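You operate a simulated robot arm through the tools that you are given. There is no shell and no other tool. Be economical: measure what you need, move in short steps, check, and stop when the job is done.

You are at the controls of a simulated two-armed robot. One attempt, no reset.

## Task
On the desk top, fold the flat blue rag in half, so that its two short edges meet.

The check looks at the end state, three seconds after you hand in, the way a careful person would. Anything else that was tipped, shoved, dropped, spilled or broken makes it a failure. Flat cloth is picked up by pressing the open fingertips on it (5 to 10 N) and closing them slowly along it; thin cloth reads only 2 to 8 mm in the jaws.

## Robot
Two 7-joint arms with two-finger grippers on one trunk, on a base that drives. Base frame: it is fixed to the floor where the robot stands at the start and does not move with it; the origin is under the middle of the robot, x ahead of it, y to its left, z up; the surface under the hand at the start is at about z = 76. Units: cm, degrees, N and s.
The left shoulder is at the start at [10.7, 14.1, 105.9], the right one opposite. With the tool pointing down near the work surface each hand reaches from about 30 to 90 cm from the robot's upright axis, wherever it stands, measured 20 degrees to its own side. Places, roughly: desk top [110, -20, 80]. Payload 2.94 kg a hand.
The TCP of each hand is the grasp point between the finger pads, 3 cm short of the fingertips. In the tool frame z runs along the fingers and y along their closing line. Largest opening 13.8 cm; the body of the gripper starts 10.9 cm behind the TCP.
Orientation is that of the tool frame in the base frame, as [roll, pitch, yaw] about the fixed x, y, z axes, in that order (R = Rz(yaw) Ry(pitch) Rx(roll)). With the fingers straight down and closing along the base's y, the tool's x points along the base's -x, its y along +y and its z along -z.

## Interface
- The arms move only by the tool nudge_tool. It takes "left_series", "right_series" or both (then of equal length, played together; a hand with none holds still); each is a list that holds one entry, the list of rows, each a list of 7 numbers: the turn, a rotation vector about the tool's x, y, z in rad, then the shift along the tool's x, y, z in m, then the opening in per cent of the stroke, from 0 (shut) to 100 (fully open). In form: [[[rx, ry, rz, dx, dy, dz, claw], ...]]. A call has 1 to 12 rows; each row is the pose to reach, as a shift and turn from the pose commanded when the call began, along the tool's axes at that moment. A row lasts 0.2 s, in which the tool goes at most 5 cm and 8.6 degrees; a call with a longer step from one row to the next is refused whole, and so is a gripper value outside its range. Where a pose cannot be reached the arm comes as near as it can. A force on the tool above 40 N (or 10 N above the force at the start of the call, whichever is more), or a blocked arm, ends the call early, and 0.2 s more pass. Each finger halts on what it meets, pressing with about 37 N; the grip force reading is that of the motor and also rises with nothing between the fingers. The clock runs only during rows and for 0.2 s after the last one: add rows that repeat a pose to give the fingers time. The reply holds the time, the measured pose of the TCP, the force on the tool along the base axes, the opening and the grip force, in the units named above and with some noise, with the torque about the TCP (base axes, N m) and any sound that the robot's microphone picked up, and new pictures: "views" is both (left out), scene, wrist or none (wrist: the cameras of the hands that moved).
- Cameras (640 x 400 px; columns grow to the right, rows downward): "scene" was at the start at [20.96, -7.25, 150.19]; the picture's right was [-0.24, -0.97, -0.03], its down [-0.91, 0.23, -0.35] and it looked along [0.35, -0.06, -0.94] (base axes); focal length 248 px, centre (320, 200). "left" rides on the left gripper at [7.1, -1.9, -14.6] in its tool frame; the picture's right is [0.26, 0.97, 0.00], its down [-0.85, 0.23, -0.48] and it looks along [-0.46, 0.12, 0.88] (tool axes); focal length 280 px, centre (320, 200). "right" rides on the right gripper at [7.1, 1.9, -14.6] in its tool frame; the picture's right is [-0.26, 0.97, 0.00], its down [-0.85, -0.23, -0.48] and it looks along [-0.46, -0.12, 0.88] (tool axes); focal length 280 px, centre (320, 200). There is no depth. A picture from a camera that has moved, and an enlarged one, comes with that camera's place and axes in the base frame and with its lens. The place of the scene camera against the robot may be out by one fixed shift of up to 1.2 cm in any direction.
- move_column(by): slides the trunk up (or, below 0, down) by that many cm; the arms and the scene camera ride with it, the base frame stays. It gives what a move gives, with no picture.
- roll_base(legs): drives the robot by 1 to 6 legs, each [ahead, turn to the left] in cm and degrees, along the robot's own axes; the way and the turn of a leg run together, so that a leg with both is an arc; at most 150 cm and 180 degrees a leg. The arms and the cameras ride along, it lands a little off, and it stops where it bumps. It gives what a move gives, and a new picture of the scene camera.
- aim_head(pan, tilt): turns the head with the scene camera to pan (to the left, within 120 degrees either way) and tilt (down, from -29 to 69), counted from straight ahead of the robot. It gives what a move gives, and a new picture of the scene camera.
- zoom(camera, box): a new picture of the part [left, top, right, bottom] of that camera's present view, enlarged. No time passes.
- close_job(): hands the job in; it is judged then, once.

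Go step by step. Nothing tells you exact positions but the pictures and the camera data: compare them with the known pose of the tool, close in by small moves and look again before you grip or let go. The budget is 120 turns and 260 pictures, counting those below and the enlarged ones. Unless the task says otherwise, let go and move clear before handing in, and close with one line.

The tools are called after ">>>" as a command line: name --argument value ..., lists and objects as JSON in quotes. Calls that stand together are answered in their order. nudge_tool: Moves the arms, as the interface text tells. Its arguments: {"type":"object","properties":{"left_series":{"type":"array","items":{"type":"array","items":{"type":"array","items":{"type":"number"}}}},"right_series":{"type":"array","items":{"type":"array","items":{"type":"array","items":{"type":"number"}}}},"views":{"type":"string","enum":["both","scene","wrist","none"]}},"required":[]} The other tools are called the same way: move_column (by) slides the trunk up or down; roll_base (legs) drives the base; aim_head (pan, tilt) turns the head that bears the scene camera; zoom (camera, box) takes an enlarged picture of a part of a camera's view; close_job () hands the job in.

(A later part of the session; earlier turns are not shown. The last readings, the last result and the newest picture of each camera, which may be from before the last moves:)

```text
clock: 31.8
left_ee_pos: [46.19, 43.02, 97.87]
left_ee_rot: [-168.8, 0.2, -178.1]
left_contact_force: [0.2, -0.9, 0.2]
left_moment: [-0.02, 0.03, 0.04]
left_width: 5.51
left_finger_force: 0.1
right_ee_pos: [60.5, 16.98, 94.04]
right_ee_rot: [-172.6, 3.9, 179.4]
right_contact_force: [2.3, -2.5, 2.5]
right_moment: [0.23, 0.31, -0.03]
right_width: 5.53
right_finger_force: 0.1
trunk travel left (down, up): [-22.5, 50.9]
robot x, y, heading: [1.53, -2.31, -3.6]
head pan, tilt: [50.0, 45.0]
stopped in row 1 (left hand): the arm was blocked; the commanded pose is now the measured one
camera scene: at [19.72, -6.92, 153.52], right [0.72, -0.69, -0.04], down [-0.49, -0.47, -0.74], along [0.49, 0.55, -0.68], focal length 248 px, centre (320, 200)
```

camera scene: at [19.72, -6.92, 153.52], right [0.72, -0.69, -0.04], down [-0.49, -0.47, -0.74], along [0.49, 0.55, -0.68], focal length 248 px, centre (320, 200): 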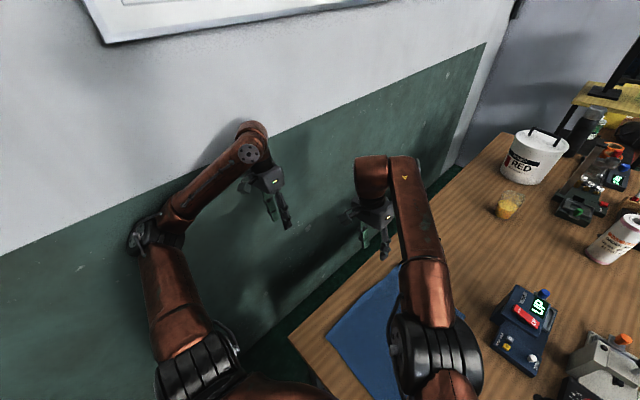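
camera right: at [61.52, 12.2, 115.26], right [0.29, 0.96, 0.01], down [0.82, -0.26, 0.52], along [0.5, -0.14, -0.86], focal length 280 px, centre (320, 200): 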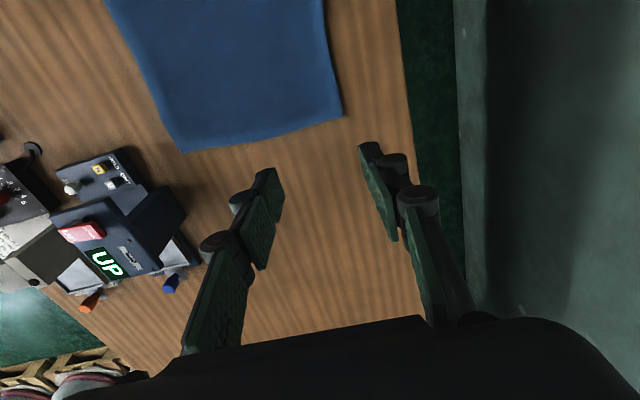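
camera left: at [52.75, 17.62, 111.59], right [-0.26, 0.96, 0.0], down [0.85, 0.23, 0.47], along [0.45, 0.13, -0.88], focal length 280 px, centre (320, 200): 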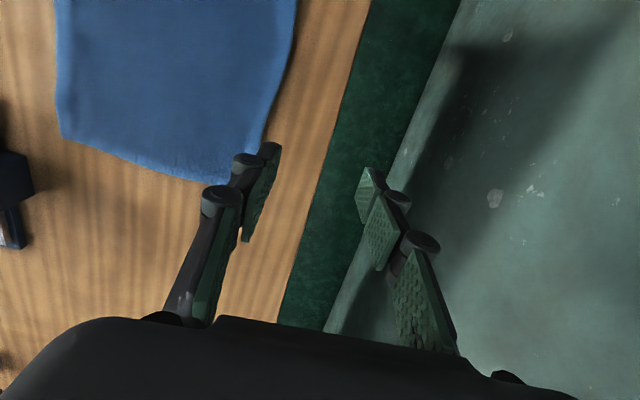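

Both arms are drifting on every aborted call. I'll let time pass with no arm command by turning the head back, and see whether they hold still.

>>> aim_head --pan 60 --tilt 60

>>> nudge_tool --left_series '[[[0, 0, 0, 0, 0, 0, 40], [0, 0, 0, 0, 0, 0, 40], [0, 0, 0, 0, 0, 0, 40]]]' --right_series '[[[0, 0, 0, 0, 0, 0, 40], [0, 0, 0, 0, 0, 0, 40], [0, 0, 0, 0, 0, 0, 40]]]' --views "none"

```text
clock: 32.6
left_ee_pos: [46.13, 43.03, 97.86]
left_ee_rot: [-168.8, 0.1, -178.2]
left_contact_force: [-0.6, -0.3, -0.1]
left_moment: [0.05, -0.03, 0.04]
left_width: 5.5
left_finger_force: 0.1
right_ee_pos: [60.6, 16.96, 94.03]
right_ee_rot: [-172.6, 4.0, 179.1]
right_contact_force: [-1.4, -0.9, 0.5]
right_moment: [0.02, 0.02, 0.02]
right_width: 5.5
right_finger_force: 0.1
trunk travel left (down, up): [-22.5, 50.9]
robot x, y, heading: [1.95, -2.05, -3.4]
head pan, tilt: [60.0, 60.0]
camera scene: at [17.78, -7.1, 151.57], right [0.83, -0.55, -0.03], down [-0.48, -0.69, -0.54], along [0.28, 0.47, -0.84], focal length 248 px, centre (320, 200)
```

scene: 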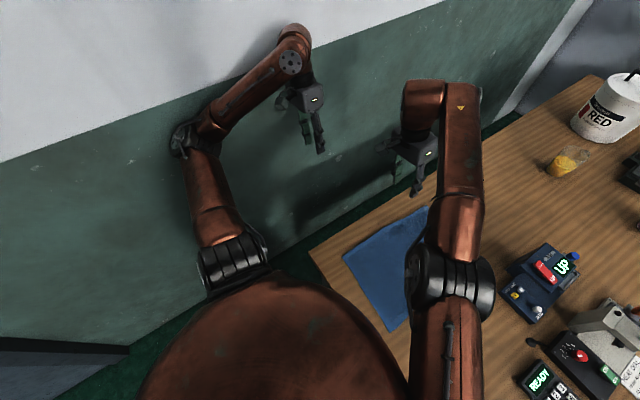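

```text
clock: 32.9
left_ee_pos: [45.92, 47.63, 94.58]
left_ee_rot: [-165.8, -0.5, -177.7]
left_contact_force: [-0.5, 0.3, 0.6]
left_moment: [0.11, -0.04, 0.0]
left_width: 5.52
left_finger_force: 0.0
right_ee_pos: [58.16, 18.44, 91.8]
right_ee_rot: [-170.1, 4.4, 179.4]
right_contact_force: [1.7, -2.5, 1.7]
right_moment: [0.25, 0.23, -0.05]
right_width: 5.52
right_finger_force: 0.0
trunk travel left (down, up): [-22.5, 50.9]
robot x, y, heading: [1.34, -2.0, -3.7]
head pan, tilt: [60.0, 60.0]
stopped in row 1 (left hand): the arm was blocked; the commanded pose is now the measured one
```

Each aborted call lets the arms sag a little more. I'll lift both hands with strong steps to break out of this.

>>> nudge_tool --right_series '[[[0, 0, 0, 0, 0, -0.04, 40], [0, 0, 0, 0, 0, -0.08, 40], [0, 0, 0, 0, 0, -0.1, 40], [0, 0, 0, 0, 0, -0.1, 40]]]' --left_series '[[[0, 0, 0, -0.02, -0.04, -0.02, 40], [0, 0, 0, -0.03, -0.08, -0.04, 40], [0, 0, 0, -0.05, -0.12, -0.06, 40], [0, 0, 0, -0.05, -0.12, -0.06, 40]]]' --views "scene"

```text
clock: 33.2
left_ee_pos: [47.05, 47.88, 94.05]
left_ee_rot: [-164.9, -1.0, -177.1]
left_contact_force: [-1.7, 4.3, -2.5]
left_moment: [-0.85, -0.1, 0.02]
left_width: 5.51
left_finger_force: 0.0
right_ee_pos: [53.96, 16.26, 92.58]
right_ee_rot: [-171.0, 1.3, 178.4]
right_contact_force: [-2.5, -1.3, 23.7]
right_moment: [0.73, -0.29, 0.05]
right_width: 5.54
right_finger_force: 0.4
right hand out of reach, approached as far as the arm can: row 1
trunk travel left (down, up): [-22.5, 50.9]
robot x, y, heading: [2.29, -2.13, -5.5]
head pan, tilt: [60.0, 60.0]
stopped in row 1 (left hand): the arm was blocked; the commanded pose is now the measured one
camera scene: at [16.85, -12.22, 152.01], right [0.81, -0.58, -0.04], down [-0.5, -0.66, -0.57], along [0.3, 0.48, -0.82], focal length 248 px, centre (320, 200)
```

scene: 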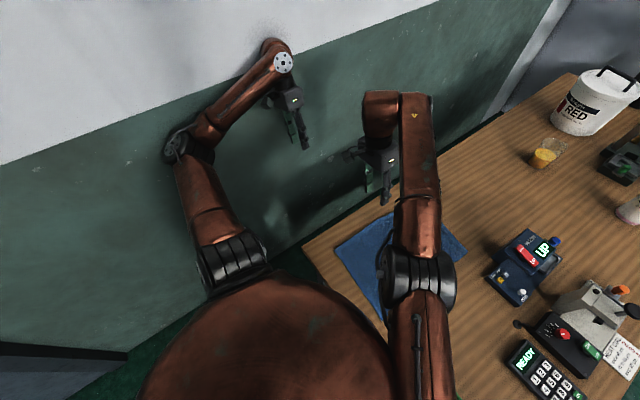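

Something pushed the robot right again, with the heading now at -5.5. I'll wait once with no arm command and then retry with the left hand moving outward and forward.

>>> aim_head --pan 20 --tilt 60

>>> nudge_tool --right_series '[[[0, 0, 0, 0, 0, -0.01, 40], [0, 0, 0, 0, 0, -0.03, 40], [0, 0, 0, 0, 0, -0.06, 40], [0, 0, 0, 0, 0, -0.08, 40], [0, 0, 0, 0, 0, -0.08, 40]]]' --views "none"

```text
clock: 34.3
left_ee_pos: [48.97, 48.38, 93.33]
left_ee_rot: [-165.7, -1.2, -177.1]
left_contact_force: [1.9, -0.1, 0.2]
left_moment: [-0.02, 0.18, -0.05]
left_width: 5.5
left_finger_force: 0.1
right_ee_pos: [56.26, 15.68, 94.27]
right_ee_rot: [-175.4, 5.6, 175.8]
right_contact_force: [-32.6, 18.5, -17.9]
right_moment: [-2.55, -3.96, 0.17]
right_width: 5.52
right_finger_force: 0.1
trunk travel left (down, up): [-22.5, 50.9]
robot x, y, heading: [4.68, -3.14, -12.1]
head pan, tilt: [20.0, 60.0]
camera scene: at [20.83, -17.71, 151.56], right [0.14, -0.99, -0.08], down [-0.85, -0.08, -0.53], along [0.51, 0.14, -0.85], focal length 248 px, centre (320, 200)
```

scene: 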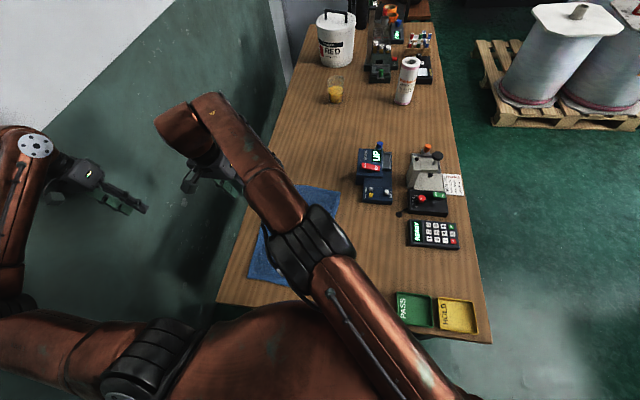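

```text
clock: 34.6
left_ee_pos: [49.93, 48.66, 92.16]
left_ee_rot: [-167.1, -1.0, -177.6]
left_contact_force: [-5.8, 4.6, -0.7]
left_moment: [-0.37, -0.53, 0.16]
left_width: 5.55
left_finger_force: 0.1
right_ee_pos: [53.53, 10.79, 94.67]
right_ee_rot: [179.1, -2.1, 170.3]
right_contact_force: [-1.3, -5.6, 3.7]
right_moment: [0.77, -0.25, -0.03]
right_width: 5.53
right_finger_force: 0.1
right hand out of reach, approached as far as the arm can: row 1
trunk travel left (down, up): [-22.5, 50.9]
robot x, y, heading: [6.85, -3.2, -16.0]
head pan, tilt: [20.0, 60.0]
stopped in row 1 (left hand): the arm was blocked; the commanded pose is now the measured one
```

The robot is yawing right as the left arm pushes off the wall. I'll watch whether it settles.

>>> aim_head --pan 25 --tilt 55

>>> aim_head --pan 40 --tilt 50

```text
clock: 35.3
left_ee_pos: [52.93, 49.68, 90.57]
left_ee_rot: [-168.2, -1.4, 179.5]
left_contact_force: [0.7, 0.3, -0.5]
left_moment: [0.01, 0.03, -0.02]
left_width: 5.51
left_finger_force: 0.1
right_ee_pos: [54.69, 12.35, 93.42]
right_ee_rot: [179.1, -3.0, 169.1]
right_contact_force: [0.0, 1.1, 0.7]
right_moment: [-0.03, -0.05, -0.01]
right_width: 5.53
right_finger_force: 0.1
trunk travel left (down, up): [-22.5, 50.9]
robot x, y, heading: [6.41, -3.02, -18.1]
head pan, tilt: [25.0, 55.0]
camera scene: at [21.57, -21.08, 152.08], right [0.12, -0.99, -0.09], down [-0.8, -0.05, -0.6], along [0.59, 0.14, -0.79], focal length 248 px, centre (320, 200)
```

scene: 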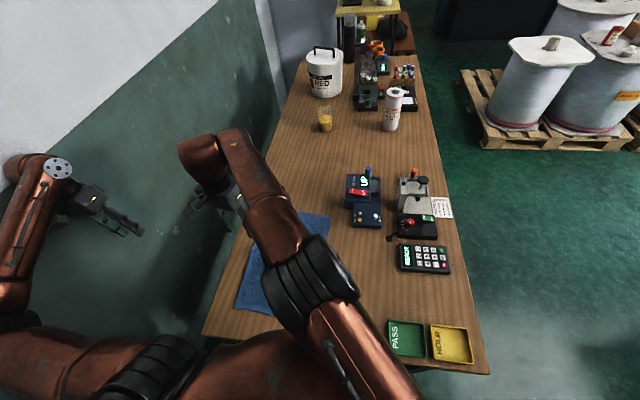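

```text
clock: 36.1
left_ee_pos: [52.93, 49.77, 90.47]
left_ee_rot: [-168.0, -1.5, 179.7]
left_contact_force: [0.8, -0.5, 0.2]
left_moment: [0.03, -0.01, -0.02]
left_width: 5.53
left_finger_force: 0.1
right_ee_pos: [54.98, 12.04, 93.4]
right_ee_rot: [178.4, -3.2, 169.4]
right_contact_force: [0.2, 0.6, 0.1]
right_moment: [0.03, -0.02, 0.01]
right_width: 5.5
right_finger_force: 0.0
trunk travel left (down, up): [-22.5, 50.9]
robot x, y, heading: [6.21, -3.54, -18.6]
head pan, tilt: [40.0, 50.0]
camera scene: at [22.05, -19.63, 152.82], right [0.37, -0.93, -0.08], down [-0.7, -0.22, -0.68], along [0.62, 0.3, -0.73], focal length 248 px, centre (320, 200)
```

scene: 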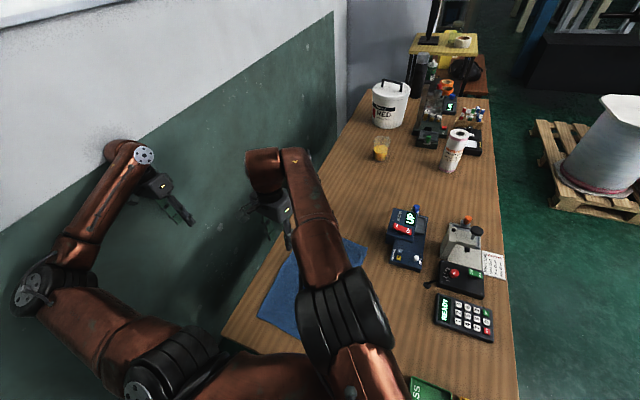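

The robot has settled at heading -18.5 and nothing on the desk has moved. This heading suits the left arm, so I'll bring the left hand away from the wall, inward and up.

>>> nudge_tool --left_series '[[[0, 0, 0, -0.01, -0.02, -0.01, 40], [0, 0, 0, -0.02, -0.05, -0.03, 40], [0, 0, 0, -0.03, -0.09, -0.05, 40], [0, 0, 0, -0.04, -0.13, -0.07, 40], [0, 0, 0, -0.05, -0.17, -0.09, 40], [0, 0, 0, -0.05, -0.2, -0.1, 40], [0, 0, 0, -0.05, -0.2, -0.1, 40]]]' --views "scene"

```text
clock: 36.4
left_ee_pos: [54.48, 50.46, 90.46]
left_ee_rot: [-169.5, 1.1, 177.7]
left_contact_force: [-1.9, 0.0, 0.8]
left_moment: [0.03, -0.38, 0.13]
left_width: 5.52
left_finger_force: 0.0
right_ee_pos: [51.02, 10.01, 94.09]
right_ee_rot: [176.4, -12.4, 162.8]
right_contact_force: [-0.2, -7.7, 1.8]
right_moment: [0.77, -0.15, -0.14]
right_width: 5.51
right_finger_force: 0.1
trunk travel left (down, up): [-22.5, 50.9]
robot x, y, heading: [6.8, -3.47, -19.6]
head pan, tilt: [40.0, 50.0]
stopped in row 1 (left hand): the arm was blocked; the commanded pose is now the measured one
camera scene: at [19.37, -23.39, 153.1], right [0.35, -0.93, -0.09], down [-0.69, -0.19, -0.7], along [0.63, 0.31, -0.71], focal length 248 px, centre (320, 200)
```

scene: 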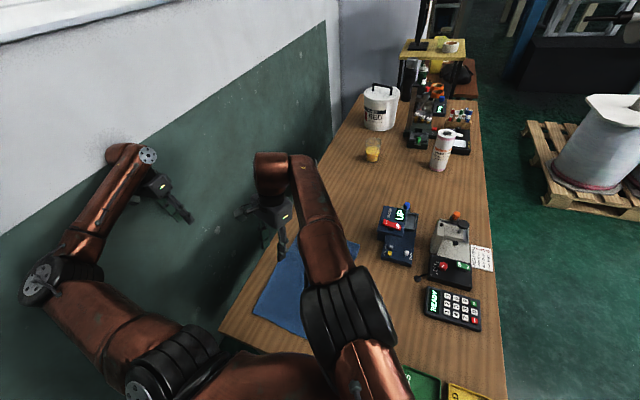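

The left arm is wedged against the wall at the elbow and wrist. Turning the base right a bit swings it off the wall, so I'll do that gently.

>>> roll_base --legs '[[0, -8]]'

```text
clock: 37.1
left_ee_pos: [70.02, 50.56, 89.36]
left_ee_rot: [-173.1, 12.5, 162.9]
left_contact_force: [-47.4, -75.1, 6.3]
left_moment: [12.8, -7.24, 7.57]
left_width: 5.51
left_finger_force: 0.5
right_ee_pos: [48.4, 10.9, 91.74]
right_ee_rot: [-173.8, -33.3, 144.7]
right_contact_force: [4.0, 2.9, -0.8]
right_moment: [-0.27, 0.55, 0.31]
right_width: 5.52
right_finger_force: 0.0
trunk travel left (down, up): [-22.5, 50.9]
robot x, y, heading: [6.68, -3.54, -21.4]
head pan, tilt: [40.0, 50.0]
stopped in leg 1: the robot was blocked; the commanded pose is now the measured one
camera scene: at [21.07, -20.8, 152.94], right [0.32, -0.94, -0.08], down [-0.71, -0.18, -0.68], along [0.63, 0.27, -0.73], focal length 248 px, centre (320, 200)
```

scene: 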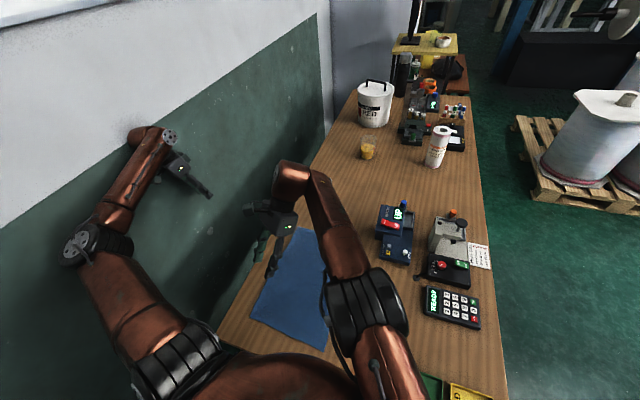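

The left elbow looks clear of the wall now and only the hand is near it. I'll pull the left hand inward.

>>> nudge_tool --left_series '[[[0, 0, 0, 0.01, -0.04, 0, 40], [0, 0, 0, 0.02, -0.08, -0.01, 40], [0, 0, 0, 0.03, -0.12, -0.03, 40], [0, 0, 0, 0.04, -0.16, -0.05, 40], [0, 0, 0, 0.04, -0.18, -0.07, 40], [0, 0, 0, 0.04, -0.18, -0.08, 40]]]' --views "scene"

```text
clock: 37.5
left_ee_pos: [74.18, 49.63, 87.98]
left_ee_rot: [-173.7, 16.2, 157.0]
left_contact_force: [-1.4, 4.1, -4.8]
left_moment: [-0.93, -0.25, -0.16]
left_width: 5.53
left_finger_force: 0.1
right_ee_pos: [46.84, 10.72, 91.38]
right_ee_rot: [-164.7, -40.6, 134.2]
right_contact_force: [3.8, 1.1, -0.5]
right_moment: [0.0, 0.38, 0.12]
right_width: 5.52
right_finger_force: 0.1
trunk travel left (down, up): [-22.5, 50.9]
robot x, y, heading: [6.5, -4.01, -22.6]
head pan, tilt: [40.0, 50.0]
stopped in row 1 (left hand): the arm was blocked; the commanded pose is now the measured one
camera scene: at [21.26, -19.65, 152.9], right [0.3, -0.95, -0.07], down [-0.71, -0.18, -0.68], along [0.63, 0.25, -0.73], focal length 248 px, centre (320, 200)
```

scene: 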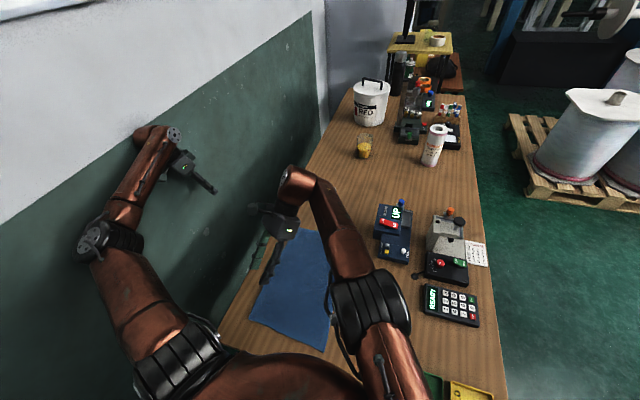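

It's still turning. I'll let it settle again before commanding.

>>> aim_head --pan 35 --tilt 52

>>> aim_head --pan 40 --tilt 50

>>> nudge_tool --right_series '[[[0, 0, 0, 0, 0, 0, 40], [0, 0, 0, 0, 0, 0, 40], [0, 0, 0, 0, 0, 0, 40]]]' --views "none"

```text
clock: 38.1
left_ee_pos: [74.06, 49.73, 87.96]
left_ee_rot: [-173.8, 15.8, 156.2]
left_contact_force: [-0.6, -0.3, 0.2]
left_moment: [-0.04, -0.06, 0.02]
left_width: 5.51
left_finger_force: 0.1
right_ee_pos: [46.94, 10.9, 91.06]
right_ee_rot: [-165.4, -40.0, 134.7]
right_contact_force: [0.2, 0.0, -0.4]
right_moment: [-0.01, 0.02, -0.04]
right_width: 5.5
right_finger_force: 0.0
trunk travel left (down, up): [-22.5, 50.9]
robot x, y, heading: [6.34, -3.83, -22.7]
head pan, tilt: [35.0, 52.0]
camera scene: at [21.57, -20.0, 152.52], right [0.21, -0.97, -0.07], down [-0.75, -0.12, -0.65], along [0.62, 0.19, -0.76], focal length 248 px, centre (320, 200)
```

scene: 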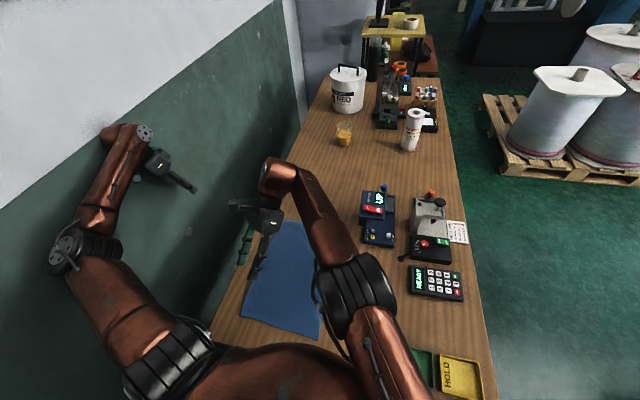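

```text
clock: 38.8
left_ee_pos: [74.21, 49.71, 87.99]
left_ee_rot: [-173.7, 15.8, 156.2]
left_contact_force: [0.3, 0.3, -0.8]
left_moment: [-0.04, 0.0, -0.05]
left_width: 5.54
left_finger_force: 0.0
right_ee_pos: [47.01, 10.73, 91.24]
right_ee_rot: [-165.7, -40.0, 134.8]
right_contact_force: [0.1, 1.0, 0.5]
right_moment: [0.06, 0.02, -0.04]
right_width: 5.5
right_finger_force: 0.1
trunk travel left (down, up): [-22.5, 50.9]
robot x, y, heading: [6.58, -4.24, -22.9]
head pan, tilt: [40.0, 50.0]
camera scene: at [21.41, -19.47, 152.84], right [0.29, -0.96, -0.06], down [-0.72, -0.17, -0.68], along [0.64, 0.24, -0.73], focal length 248 px, centre (320, 200)
```

scene: 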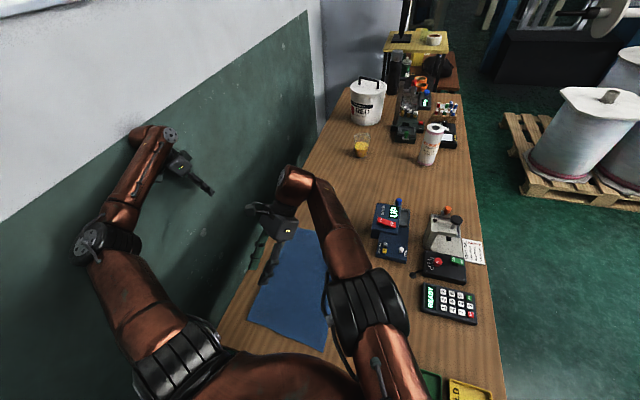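

```text
clock: 39.1
left_ee_pos: [77.01, 49.07, 87.97]
left_ee_rot: [-175.7, 18.9, 150.8]
left_contact_force: [8.7, -10.7, 7.1]
left_moment: [2.15, 1.17, 0.19]
left_width: 5.5
left_finger_force: 0.1
right_ee_pos: [45.0, 9.1, 92.16]
right_ee_rot: [-155.1, -46.6, 123.3]
right_contact_force: [-0.7, -0.1, 0.4]
right_moment: [0.05, -0.05, -0.09]
right_width: 5.51
right_finger_force: 0.1
trunk travel left (down, up): [-22.5, 50.9]
robot x, y, heading: [6.35, -4.15, -24.5]
head pan, tilt: [40.0, 50.0]
stopped in row 1 (left hand): the arm was blocked; the commanded pose is now the measured one
```

Each call frees the left arm a bit as the robot yields. I'll use full-size steps away from the wall.

>>> nudge_tool --left_series '[[[0, 0, 0, -0.008, -0.048, 0, 40], [0, 0, 0, -0.016, -0.096, 0, 40], [0, 0, 0, -0.02, -0.14, 0, 40], [0, 0, 0, -0.02, -0.16, 0, 40]]]' --views "none"

>>> nudge_tool --left_series '[[[0, 0, 0, -0.008, -0.048, 0, 40], [0, 0, 0, -0.016, -0.096, 0, 40], [0, 0, 0, -0.02, -0.14, 0, 40], [0, 0, 0, -0.02, -0.16, 0, 40]]]' --views "scene"

```text
clock: 39.5
left_ee_pos: [79.73, 48.08, 85.38]
left_ee_rot: [-175.3, 20.2, 146.6]
left_contact_force: [-1.1, 4.3, -8.0]
left_moment: [-0.86, -0.39, -0.1]
left_width: 5.49
left_finger_force: 0.0
right_ee_pos: [44.53, 8.72, 92.4]
right_ee_rot: [-139.9, -50.6, 109.5]
right_contact_force: [3.8, 0.3, -1.3]
right_moment: [0.01, 0.35, 0.19]
right_width: 5.53
right_finger_force: 0.1
trunk travel left (down, up): [-22.5, 50.9]
robot x, y, heading: [6.37, -4.06, -24.8]
head pan, tilt: [40.0, 50.0]
stopped in row 1 (left hand): the arm was blocked; the commanded pose is now the measured one
```

```text
clock: 39.8
left_ee_pos: [81.18, 47.11, 82.81]
left_ee_rot: [-174.7, 21.2, 142.3]
left_contact_force: [-2.8, 3.0, -5.5]
left_moment: [-0.82, -0.52, 0.02]
left_width: 5.52
left_finger_force: 0.0
right_ee_pos: [44.24, 9.04, 92.26]
right_ee_rot: [-126.1, -51.3, 96.2]
right_contact_force: [2.0, -1.4, -0.4]
right_moment: [0.07, 0.18, 0.04]
right_width: 5.51
right_finger_force: 0.1
trunk travel left (down, up): [-22.5, 50.9]
robot x, y, heading: [6.67, -3.98, -25.1]
head pan, tilt: [40.0, 50.0]
stopped in row 1 (left hand): the arm was blocked; the commanded pose is now the measured one
camera scene: at [21.77, -18.34, 152.84], right [0.26, -0.96, -0.05], down [-0.72, -0.16, -0.67], along [0.64, 0.21, -0.74], focal length 248 px, centre (320, 200)
```

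scene: 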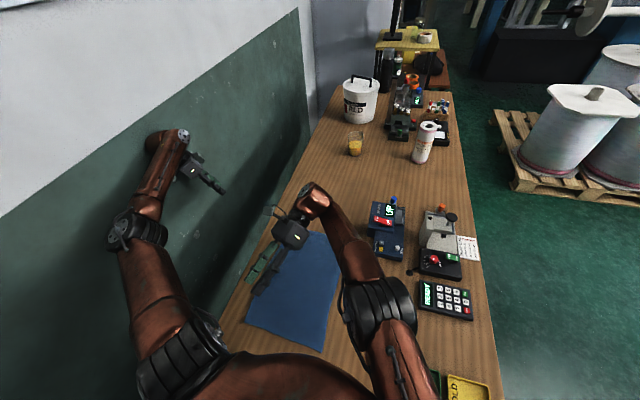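

The left arm is nearly free but hangs low beside the desk. I'll push it forward, inward and up, which straightens it away from the wall.

>>> nudge_tool --left_series '[[[0, 0, 0, -0.0437, -0.016, -0.0084, 40], [0, 0, 0, -0.0874, -0.032, -0.0168, 40], [0, 0, 0, -0.1, -0.045, -0.04, 40], [0, 0, 0, -0.1, -0.045, -0.06, 40]]]' --views "none"

>>> nudge_tool --left_series '[[[0, 0, 0, -0.0437, -0.016, -0.0084, 40], [0, 0, 0, -0.0874, -0.032, -0.0168, 40], [0, 0, 0, -0.1, -0.045, -0.04, 40], [0, 0, 0, -0.1, -0.045, -0.06, 40]]]' --views "scene"

```text
clock: 40.1
left_ee_pos: [83.87, 46.29, 78.76]
left_ee_rot: [-173.3, 20.3, 137.7]
left_contact_force: [1.4, -0.1, -2.6]
left_moment: [-0.22, 0.05, -0.06]
left_width: 5.51
left_finger_force: 0.1
right_ee_pos: [45.02, 10.04, 90.95]
right_ee_rot: [-114.3, -49.0, 83.8]
right_contact_force: [2.9, -0.3, -0.9]
right_moment: [0.06, 0.21, 0.16]
right_width: 5.53
right_finger_force: 0.1
trunk travel left (down, up): [-22.5, 50.9]
robot x, y, heading: [6.36, -4.07, -25.4]
head pan, tilt: [40.0, 50.0]
stopped in row 1 (left hand): the arm was blocked; the commanded pose is now the measured one
```

```text
clock: 40.4
left_ee_pos: [86.75, 44.8, 77.07]
left_ee_rot: [-172.2, 22.8, 134.2]
left_contact_force: [2.0, 0.0, 0.2]
left_moment: [-0.08, 0.19, -0.05]
left_width: 5.53
left_finger_force: 0.1
right_ee_pos: [45.99, 11.42, 90.1]
right_ee_rot: [-110.7, -46.4, 78.2]
right_contact_force: [1.1, 0.2, -0.9]
right_moment: [0.0, 0.08, 0.1]
right_width: 5.51
right_finger_force: 0.1
trunk travel left (down, up): [-22.5, 50.9]
robot x, y, heading: [6.42, -4.12, -25.9]
head pan, tilt: [40.0, 50.0]
stopped in row 1 (left hand): the arm was blocked; the commanded pose is now the measured one
camera scene: at [23.75, -13.86, 152.51], right [0.25, -0.97, -0.03], down [-0.74, -0.17, -0.66], along [0.63, 0.18, -0.75], focal length 248 px, centre (320, 200)
```

scene: 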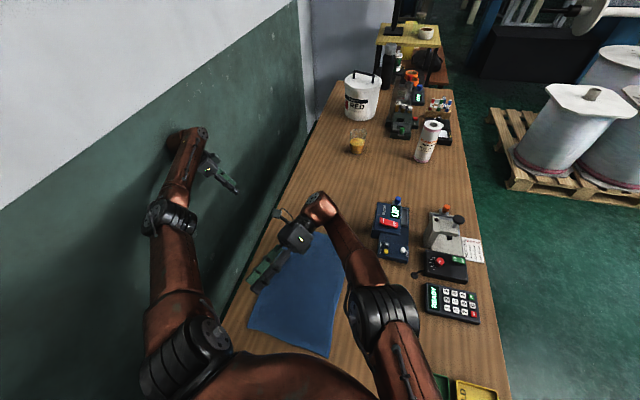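

The left arm is coming off the wall and the robot is straightening up. I'll keep going, mostly upward.

>>> nudge_tool --left_series '[[[0, 0, 0, -0.032, -0.021, -0.027, 40], [0, 0, 0, -0.06, -0.04, -0.055, 40], [0, 0, 0, -0.09, -0.06, -0.08, 40], [0, 0, 0, -0.1, -0.07, -0.1, 40], [0, 0, 0, -0.1, -0.07, -0.1, 40]]]' --views "none"

>>> nudge_tool --left_series '[[[0, 0, 0, -0.032, -0.021, -0.027, 40], [0, 0, 0, -0.06, -0.04, -0.055, 40], [0, 0, 0, -0.06, -0.04, -0.055, 40]]]' --views "scene"

```text
clock: 40.8
left_ee_pos: [86.64, 43.89, 76.74]
left_ee_rot: [-170.5, 23.8, 134.6]
left_contact_force: [-0.5, -1.5, 0.7]
left_moment: [0.04, 0.01, -0.03]
left_width: 5.5
left_finger_force: 0.0
right_ee_pos: [46.4, 11.71, 90.75]
right_ee_rot: [-113.8, -46.4, 78.6]
right_contact_force: [-0.2, 0.0, -0.4]
right_moment: [0.02, -0.01, -0.06]
right_width: 5.51
right_finger_force: 0.1
trunk travel left (down, up): [-22.5, 50.9]
robot x, y, heading: [6.47, -4.34, -26.4]
head pan, tilt: [40.0, 50.0]
stopped in row 1 (left hand): the arm was blocked; the commanded pose is now the measured one
```

```text
clock: 41.1
left_ee_pos: [86.51, 43.32, 76.47]
left_ee_rot: [-169.4, 24.3, 133.9]
left_contact_force: [0.3, -0.4, 0.3]
left_moment: [-0.03, 0.03, 0.0]
left_width: 5.51
left_finger_force: 0.0
right_ee_pos: [46.83, 11.85, 91.0]
right_ee_rot: [-113.6, -46.0, 76.4]
right_contact_force: [-1.1, -0.3, 0.0]
right_moment: [0.1, 0.08, -0.05]
right_width: 5.52
right_finger_force: 0.1
trunk travel left (down, up): [-22.5, 50.9]
robot x, y, heading: [6.59, -4.24, -26.9]
head pan, tilt: [40.0, 50.0]
stopped in row 1 (left hand): the arm was blocked; the commanded pose is now the measured one
camera scene: at [22.88, -14.4, 152.68], right [0.23, -0.97, -0.03], down [-0.74, -0.15, -0.66], along [0.64, 0.17, -0.75], focal length 248 px, centre (320, 200)
```

scene: 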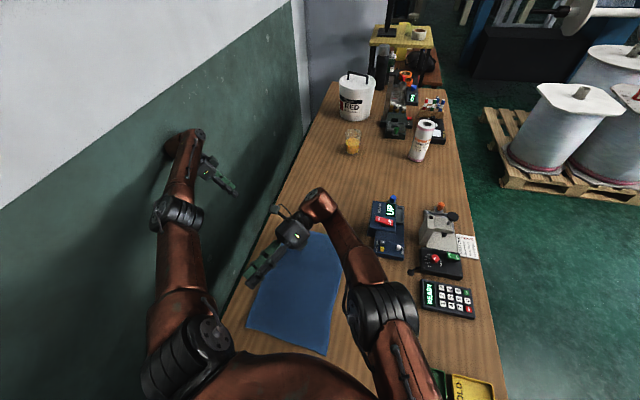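

The left wrist still brushes the wall. I'll turn the base a few degrees right to lift it clear.

>>> roll_base --legs '[[0, -5]]'

```text
clock: 41.8
left_ee_pos: [86.63, 42.13, 73.01]
left_ee_rot: [-167.3, 25.8, 132.8]
left_contact_force: [-0.4, -0.8, 0.3]
left_moment: [0.03, -0.02, 0.0]
left_width: 5.52
left_finger_force: 0.0
right_ee_pos: [48.09, 12.25, 90.94]
right_ee_rot: [-114.6, -44.7, 72.5]
right_contact_force: [-0.7, -1.1, 0.0]
right_moment: [0.01, -0.04, 0.01]
right_width: 5.52
right_finger_force: 0.1
trunk travel left (down, up): [-22.5, 50.9]
robot x, y, heading: [6.23, -4.66, -28.5]
head pan, tilt: [40.0, 50.0]
stopped in leg 1: the robot was blocked; the commanded pose is now the measured one
camera scene: at [22.99, -14.36, 152.6], right [0.2, -0.98, -0.03], down [-0.74, -0.13, -0.66], along [0.64, 0.15, -0.75], focal length 248 px, centre (320, 200)
```

scene: 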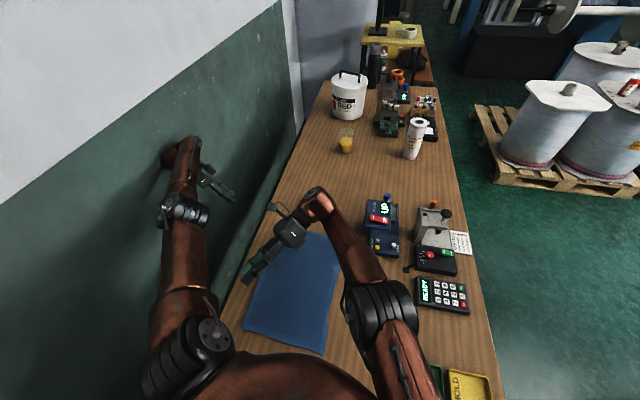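

The base won't turn further. The stress is low now, so I'll try gentle small steps with the left hand, inward and up.

>>> nudge_tool --left_series '[[[0, 0, 0, -0.004, -0.004, -0.006, 40], [0, 0, 0, -0.01, -0.01, -0.015, 40], [0, 0, 0, -0.02, -0.02, -0.03, 40], [0, 0, 0, -0.03, -0.03, -0.05, 40], [0, 0, 0, -0.04, -0.04, -0.07, 40], [0, 0, 0, -0.05, -0.05, -0.09, 40]]]' --views "none"

>>> nudge_tool --left_series '[[[0, 0, 0, 0, 0, -0.04, 40], [0, 0, 0, 0, 0, -0.08, 40], [0, 0, 0, 0, 0, -0.12, 40], [0, 0, 0, 0, 0, -0.15, 40]]]' --views "scene"

```text
clock: 42.4
left_ee_pos: [85.76, 41.65, 72.21]
left_ee_rot: [-165.7, 26.3, 133.0]
left_contact_force: [0.6, 0.2, -0.7]
left_moment: [0.02, -0.03, -0.02]
left_width: 5.51
left_finger_force: 0.1
right_ee_pos: [48.83, 12.29, 91.23]
right_ee_rot: [-115.2, -44.4, 70.8]
right_contact_force: [0.1, 0.2, -0.6]
right_moment: [0.02, 0.01, 0.01]
right_width: 5.53
right_finger_force: 0.0
trunk travel left (down, up): [-22.5, 50.9]
robot x, y, heading: [6.85, -4.28, -29.2]
head pan, tilt: [40.0, 50.0]
stopped in row 2 (left hand): the arm was blocked; the commanded pose is now the measured one
```

```text
clock: 43.1
left_ee_pos: [83.19, 39.11, 73.4]
left_ee_rot: [-158.4, 28.3, 132.6]
left_contact_force: [-0.1, -0.3, 0.1]
left_moment: [0.05, 0.0, 0.0]
left_width: 5.51
left_finger_force: 0.0
left hand out of reach, approached as far as the arm can: row 2, 3
right_ee_pos: [50.31, 11.63, 92.08]
right_ee_rot: [-116.7, -44.5, 68.2]
right_contact_force: [0.1, 0.4, -1.0]
right_moment: [0.04, 0.04, -0.02]
right_width: 5.52
right_finger_force: 0.0
trunk travel left (down, up): [-22.5, 50.9]
robot x, y, heading: [6.15, -4.06, -30.1]
head pan, tilt: [40.0, 50.0]
stopped in row 3 (left hand): the arm was blocked; the commanded pose is now the measured one
camera scene: at [25.13, -18.26, 152.67], right [0.17, -0.98, -0.05], down [-0.76, -0.1, -0.65], along [0.63, 0.15, -0.76], focal length 248 px, centre (320, 200)
```

scene: 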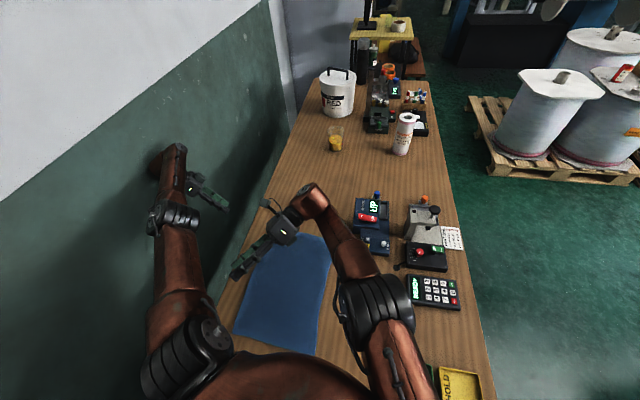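

That's progress. I'll continue inward and up for the left hand.

>>> nudge_tool --left_series '[[[0, 0, 0, -0.025, -0.018, -0.014, 40], [0, 0, 0, -0.05, -0.036, -0.027, 40], [0, 0, 0, -0.075, -0.054, -0.041, 40], [0, 0, 0, -0.1, -0.072, -0.055, 40], [0, 0, 0, -0.125, -0.09, -0.068, 40], [0, 0, 0, -0.15, -0.108, -0.082, 40], [0, 0, 0, -0.173, -0.125, -0.095, 40], [0, 0, 0, -0.173, -0.125, -0.095, 40]]]' --views "none"

>>> nudge_tool --left_series '[[[0, 0, 0, -0.025, -0.018, -0.014, 40], [0, 0, 0, -0.05, -0.036, -0.027, 40], [0, 0, 0, -0.075, -0.054, -0.041, 40], [0, 0, 0, -0.1, -0.072, -0.055, 40], [0, 0, 0, -0.1, -0.072, -0.055, 40]]]' --views "scene"

```text
clock: 43.5
left_ee_pos: [83.42, 37.63, 74.01]
left_ee_rot: [-156.6, 32.7, 132.8]
left_contact_force: [-0.1, -0.3, 0.5]
left_moment: [-0.01, 0.05, -0.07]
left_width: 5.51
left_finger_force: 0.1
left hand out of reach, approached as far as the arm can: row 1
right_ee_pos: [50.84, 11.99, 92.68]
right_ee_rot: [-119.7, -44.3, 65.9]
right_contact_force: [-1.6, -0.7, 0.7]
right_moment: [0.01, -0.05, -0.18]
right_width: 5.52
right_finger_force: 0.0
trunk travel left (down, up): [-22.5, 50.9]
robot x, y, heading: [6.24, -4.49, -31.6]
head pan, tilt: [40.0, 50.0]
stopped in row 1 (left hand): the arm was blocked; the commanded pose is now the measured one
```

```text
clock: 43.8
left_ee_pos: [83.47, 36.13, 74.34]
left_ee_rot: [-156.2, 38.0, 131.8]
left_contact_force: [2.0, -2.3, 3.3]
left_moment: [0.43, 0.13, -0.14]
left_width: 5.5
left_finger_force: 0.0
left hand out of reach, approached as far as the arm can: row 1
right_ee_pos: [51.28, 10.59, 93.74]
right_ee_rot: [-123.3, -44.3, 63.6]
right_contact_force: [-3.3, 2.7, -1.6]
right_moment: [-0.02, -0.05, -0.04]
right_width: 5.52
right_finger_force: 0.1
trunk travel left (down, up): [-22.5, 50.9]
robot x, y, heading: [5.73, -5.21, -34.5]
head pan, tilt: [40.0, 50.0]
stopped in row 1 (left hand): the arm was blocked; the commanded pose is now the measured one
camera scene: at [28.14, -23.46, 152.19], right [0.09, -0.99, -0.07], down [-0.78, -0.02, -0.62], along [0.62, 0.11, -0.78], focal length 248 px, centre (320, 200)
```

scene: 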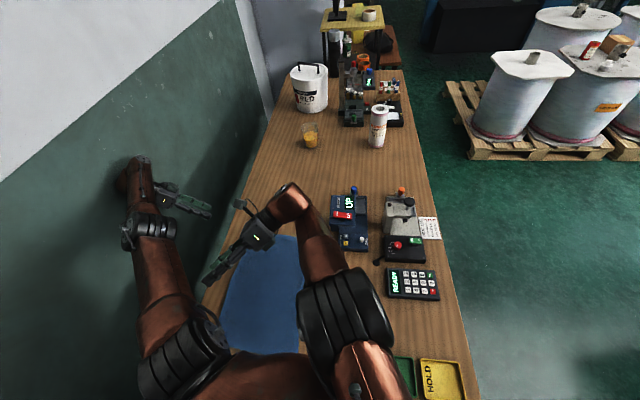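

The robot keeps turning away from the wall. I'll pause for settling and then check the arm freedom.

>>> aim_head --pan 60 --tilt 45

>>> nudge_tool --left_series '[[[0, 0, 0, 0, 0, 0, 40], [0, 0, 0, 0, 0, 0, 40], [0, 0, 0, 0, 0, 0, 40]]]' --views "none"

```text
clock: 44.7
left_ee_pos: [85.77, 33.62, 76.71]
left_ee_rot: [-151.1, 46.7, 133.3]
left_contact_force: [-3.7, 16.8, 2.3]
left_moment: [-0.81, -0.26, 0.31]
left_width: 5.53
left_finger_force: 0.1
right_ee_pos: [68.39, 7.14, 95.23]
right_ee_rot: [-105.3, -44.7, 32.0]
right_contact_force: [0.2, 2.4, 3.7]
right_moment: [-0.46, -0.16, 0.25]
right_width: 5.51
right_finger_force: 0.0
trunk travel left (down, up): [-22.5, 50.9]
robot x, y, heading: [4.61, -7.21, -35.8]
head pan, tilt: [60.0, 45.0]
camera scene: at [38.35, -24.25, 151.54], right [0.4, -0.91, -0.11], down [-0.72, -0.24, -0.65], along [0.57, 0.34, -0.75], focal length 248 px, centre (320, 200)
```

scene: 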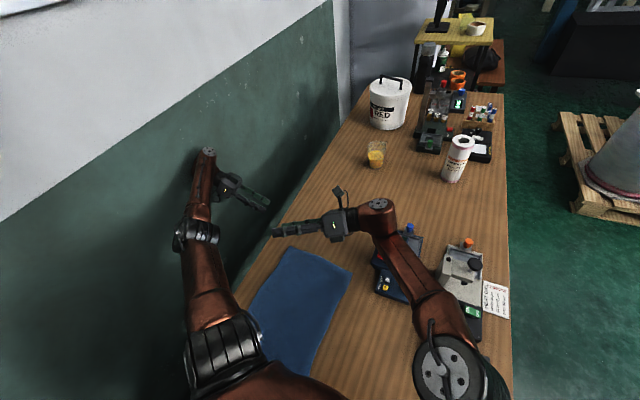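

```text
clock: 45.0
left_ee_pos: [84.84, 29.12, 79.88]
left_ee_rot: [-153.9, 54.0, 125.6]
left_contact_force: [3.9, -16.5, -5.2]
left_moment: [-0.1, 0.05, -0.26]
left_width: 5.55
left_finger_force: 0.3
right_ee_pos: [66.55, 3.29, 102.41]
right_ee_rot: [-124.9, -56.7, 45.9]
right_contact_force: [6.0, 10.9, 0.4]
right_moment: [0.21, 0.56, 0.29]
right_width: 5.59
right_finger_force: 0.2
trunk travel left (down, up): [-22.5, 50.9]
robot x, y, heading: [3.94, -7.31, -43.5]
head pan, tilt: [60.0, 45.0]
stopped in row 1 (left hand): the arm was blocked; the commanded pose is now the measured one
```

The robot swung further to heading -43 and the arms came loose. I'll pause and look.

>>> aim_head --pan 45 --tilt 50

>>> aim_head --pan 35 --tilt 55

```text
clock: 45.8
left_ee_pos: [76.7, 34.95, 80.53]
left_ee_rot: [-155.0, 39.8, 126.8]
left_contact_force: [-20.8, -6.5, -9.3]
left_moment: [0.07, -1.26, 0.95]
left_width: 5.52
left_finger_force: 0.0
right_ee_pos: [61.16, -0.82, 96.22]
right_ee_rot: [-113.1, -51.1, 51.5]
right_contact_force: [-38.2, 29.4, 5.4]
right_moment: [-0.8, -1.41, -0.79]
right_width: 5.54
right_finger_force: 0.0
trunk travel left (down, up): [-22.5, 50.9]
robot x, y, heading: [3.39, -10.76, -43.4]
head pan, tilt: [45.0, 50.0]
camera scene: at [36.71, -35.03, 150.21], right [0.02, -0.99, -0.1], down [-0.83, 0.04, -0.55], along [0.56, 0.1, -0.83], focal length 248 px, centre (320, 200)
```

scene: 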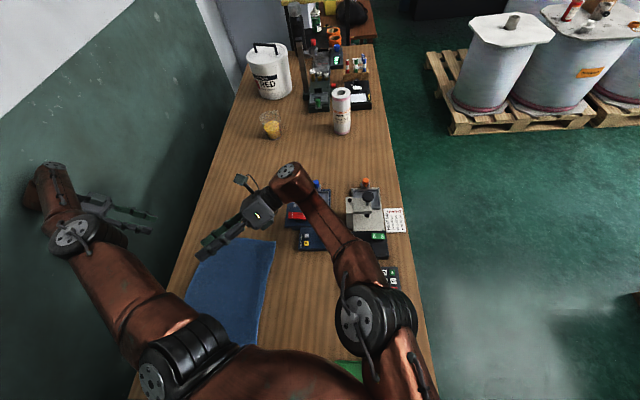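

```text
clock: 46.5
left_ee_pos: [77.45, 32.48, 86.22]
left_ee_rot: [-168.4, 59.2, 116.5]
left_contact_force: [-28.3, -40.5, 2.8]
left_moment: [3.03, -0.78, 2.29]
left_width: 5.52
left_finger_force: 0.3
right_ee_pos: [71.92, -10.23, 97.17]
right_ee_rot: [-110.2, -35.8, 21.1]
right_contact_force: [-63.7, 0.3, 9.1]
right_moment: [-1.15, -2.22, -5.42]
right_width: 5.55
right_finger_force: 0.0
trunk travel left (down, up): [-22.5, 50.9]
robot x, y, heading: [1.25, -12.0, -40.5]
head pan, tilt: [35.0, 55.0]
camera scene: at [32.46, -34.65, 150.09], right [-0.09, -0.99, -0.07], down [-0.87, 0.12, -0.49], along [0.49, 0.02, -0.87], focal length 248 px, centre (320, 200)
```

scene: 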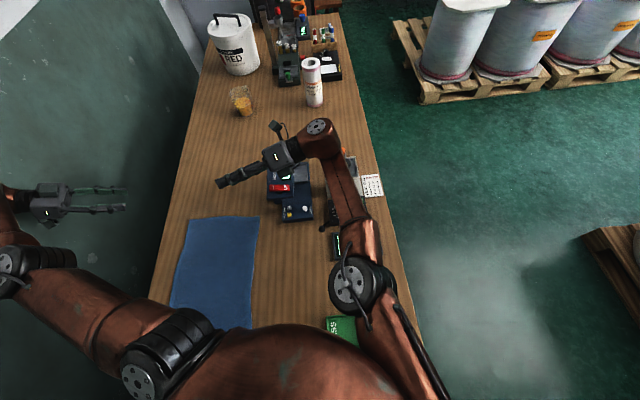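

The robot is still swaying freely, with the right hand over the devices. Raising the trunk gives safe clearance above everything.

>>> move_column --by 15

>>> aim_head --pan 35 --tilt 60

```text
clock: 46.8
left_ee_pos: [74.9, 33.92, 87.45]
left_ee_rot: [-174.3, 55.3, 113.8]
left_contact_force: [31.4, -22.8, 10.8]
left_moment: [2.47, 2.89, -2.72]
left_width: 5.54
left_finger_force: 0.4
right_ee_pos: [64.02, -18.63, 106.67]
right_ee_rot: [-89.8, -36.0, 18.2]
right_contact_force: [15.7, -69.6, -22.3]
right_moment: [2.38, 1.03, -1.51]
right_width: 5.53
right_finger_force: 0.3
trunk travel left (down, up): [-22.7, 50.7]
robot x, y, heading: [1.85, -12.1, -46.1]
head pan, tilt: [35.0, 55.0]
stopped: the arm was blocked; the commanded pose is now the measured one
```

```text
clock: 47.5
left_ee_pos: [70.48, 34.22, 83.68]
left_ee_rot: [-167.2, 53.4, 123.0]
left_contact_force: [-0.9, -22.6, -31.1]
left_moment: [-2.26, -1.62, 0.97]
left_width: 5.55
left_finger_force: 0.0
right_ee_pos: [62.53, -20.89, 95.01]
right_ee_rot: [-110.3, -24.4, 34.5]
right_contact_force: [-1.9, -11.8, 2.9]
right_moment: [0.13, -0.27, -0.76]
right_width: 5.53
right_finger_force: 0.0
trunk travel left (down, up): [-22.7, 50.7]
robot x, y, heading: [1.9, -14.01, -45.4]
head pan, tilt: [35.0, 60.0]
camera scene: at [29.35, -38.8, 149.91], right [-0.18, -0.98, -0.07], down [-0.89, 0.2, -0.41], along [0.42, -0.01, -0.91], focal length 248 px, centre (320, 200)
```

scene: 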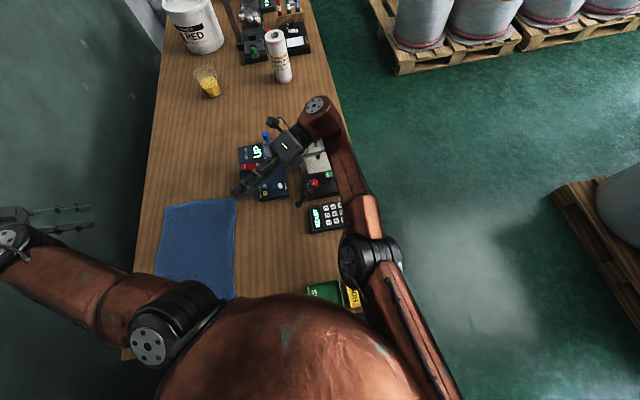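

Still swaying a bit, but nothing on the desk has been disturbed. I'll keep waiting.

>>> aim_head --pan 45 --tilt 55

>>> aim_head --pan 50 --tilt 55

```text
clock: 48.2
left_ee_pos: [71.15, 33.38, 91.15]
left_ee_rot: [173.9, 61.5, 106.5]
left_contact_force: [-35.0, 48.9, 9.9]
left_moment: [-0.25, -1.09, 1.56]
left_width: 5.53
left_finger_force: 0.0
right_ee_pos: [63.0, -8.62, 101.54]
right_ee_rot: [-143.7, -43.4, 53.8]
right_contact_force: [1.2, -3.9, 1.1]
right_moment: [0.2, -0.01, -0.07]
right_width: 5.51
right_finger_force: 0.0
trunk travel left (down, up): [-22.7, 50.7]
robot x, y, heading: [-0.36, -14.92, -44.6]
head pan, tilt: [45.0, 55.0]
camera scene: at [25.96, -36.86, 150.87], right [0.0, -1.0, -0.08], down [-0.86, 0.04, -0.51], along [0.51, 0.07, -0.85], focal length 248 px, centre (320, 200)
```

scene: 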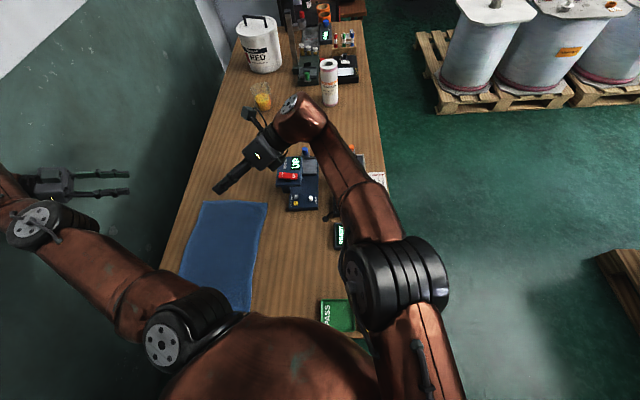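

```text
clock: 48.9
left_ee_pos: [69.23, 35.54, 87.2]
left_ee_rot: [177.9, 53.0, 112.0]
left_contact_force: [5.3, -7.9, -1.7]
left_moment: [0.36, 0.27, -0.13]
left_width: 5.53
left_finger_force: 0.1
right_ee_pos: [63.16, -6.74, 104.5]
right_ee_rot: [-151.8, -46.0, 60.7]
right_contact_force: [-2.5, -3.9, 0.0]
right_moment: [0.41, -0.18, -0.3]
right_width: 5.51
right_finger_force: 0.1
trunk travel left (down, up): [-22.7, 50.7]
robot x, y, heading: [-1.71, -15.42, -41.7]
head pan, tilt: [50.0, 55.0]
camera scene: at [25.63, -35.68, 151.03], right [0.14, -0.99, -0.09], down [-0.85, -0.07, -0.52], along [0.51, 0.15, -0.85], focal length 248 px, centre (320, 200)
```

scene: 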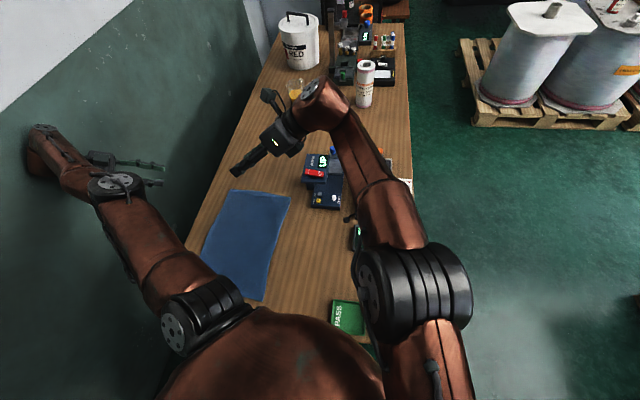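

It's calming down. One more check, then I'll nudge the left hand inward.

>>> nudge_tool --right_series '[[[0, 0, 0, 0, 0, 0, 40], [0, 0, 0, 0, 0, 0, 40], [0, 0, 0, 0, 0, 0, 40], [0, 0, 0, 0, 0, 0, 40], [0, 0, 0, 0, 0, 0, 40]]]' --views "none"

>>> aim_head --pan 55 --tilt 55

```text
clock: 49.2
left_ee_pos: [68.13, 35.4, 94.29]
left_ee_rot: [157.8, 56.0, 94.5]
left_contact_force: [2.8, 6.4, 54.9]
left_moment: [5.14, 3.2, -1.02]
left_width: 5.51
left_finger_force: 0.0
right_ee_pos: [65.88, -6.81, 107.0]
right_ee_rot: [-155.2, -53.2, 56.7]
right_contact_force: [13.1, -9.2, 7.7]
right_moment: [-0.02, 0.89, 1.38]
right_width: 5.54
right_finger_force: 0.4
trunk travel left (down, up): [-22.7, 50.7]
robot x, y, heading: [-1.97, -16.09, -48.2]
head pan, tilt: [50.0, 55.0]
stopped in row 1 (left hand): the arm was blocked; the commanded pose is now the measured one
```

```text
clock: 49.8
left_ee_pos: [62.29, 35.77, 91.46]
left_ee_rot: [162.3, 57.9, 102.0]
left_contact_force: [16.7, 13.3, -8.3]
left_moment: [-1.26, 1.47, -2.46]
left_width: 5.53
left_finger_force: 0.1
right_ee_pos: [63.55, -5.65, 108.62]
right_ee_rot: [-156.0, -55.3, 60.8]
right_contact_force: [8.6, -2.7, 3.1]
right_moment: [-0.09, 0.62, 0.95]
right_width: 5.52
right_finger_force: 0.1
trunk travel left (down, up): [-22.7, 50.7]
robot x, y, heading: [-3.26, -17.91, -44.1]
head pan, tilt: [55.0, 55.0]
camera scene: at [26.33, -40.47, 150.45], right [0.18, -0.98, -0.11], down [-0.85, -0.1, -0.51], along [0.49, 0.19, -0.85], focal length 248 px, centre (320, 200)
```

scene: 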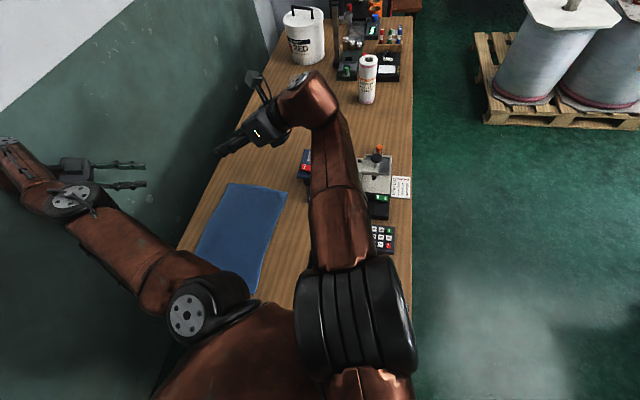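

The robot is sliding away from the wall, which frees the arm. I'll pull the left hand straight away from the wall.

>>> nudge_tool --left_series '[[[0, 0, 0, -0.015, -0.013, 0.022, 40], [0, 0, 0, -0.035, -0.03, 0.05, 40], [0, 0, 0, -0.055, -0.05, 0.08, 40], [0, 0, 0, -0.075, -0.07, 0.11, 40], [0, 0, 0, -0.075, -0.07, 0.11, 40], [0, 0, 0, -0.075, -0.07, 0.11, 40]]]' --views "scene"

```text
clock: 50.2
left_ee_pos: [57.75, 36.51, 90.32]
left_ee_rot: [171.2, 51.1, 106.6]
left_contact_force: [0.9, 17.7, -45.4]
left_moment: [-4.42, -1.66, -0.85]
left_width: 5.57
left_finger_force: 0.0
right_ee_pos: [62.46, -5.77, 110.55]
right_ee_rot: [-144.3, -62.6, 45.7]
right_contact_force: [-2.4, 9.6, 22.4]
right_moment: [-3.13, 0.06, -0.35]
right_width: 5.54
right_finger_force: 0.1
trunk travel left (down, up): [-22.7, 50.7]
robot x, y, heading: [-3.3, -17.95, -45.7]
head pan, tilt: [55.0, 55.0]
stopped in row 1 (left hand): the arm was blocked; the commanded pose is now the measured one
camera scene: at [24.04, -41.17, 150.65], right [0.16, -0.98, -0.11], down [-0.85, -0.08, -0.52], along [0.5, 0.17, -0.85], focal length 248 px, centre (320, 200)
```

scene: 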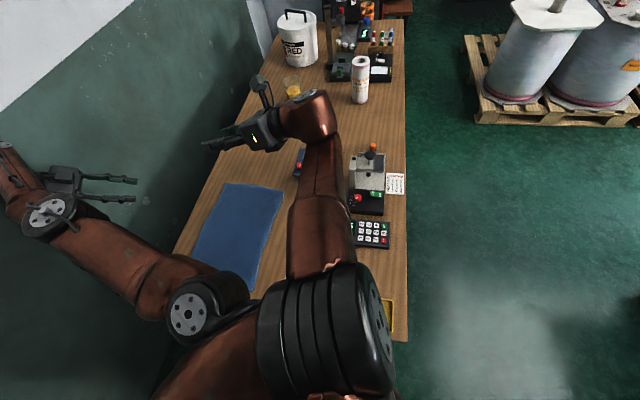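

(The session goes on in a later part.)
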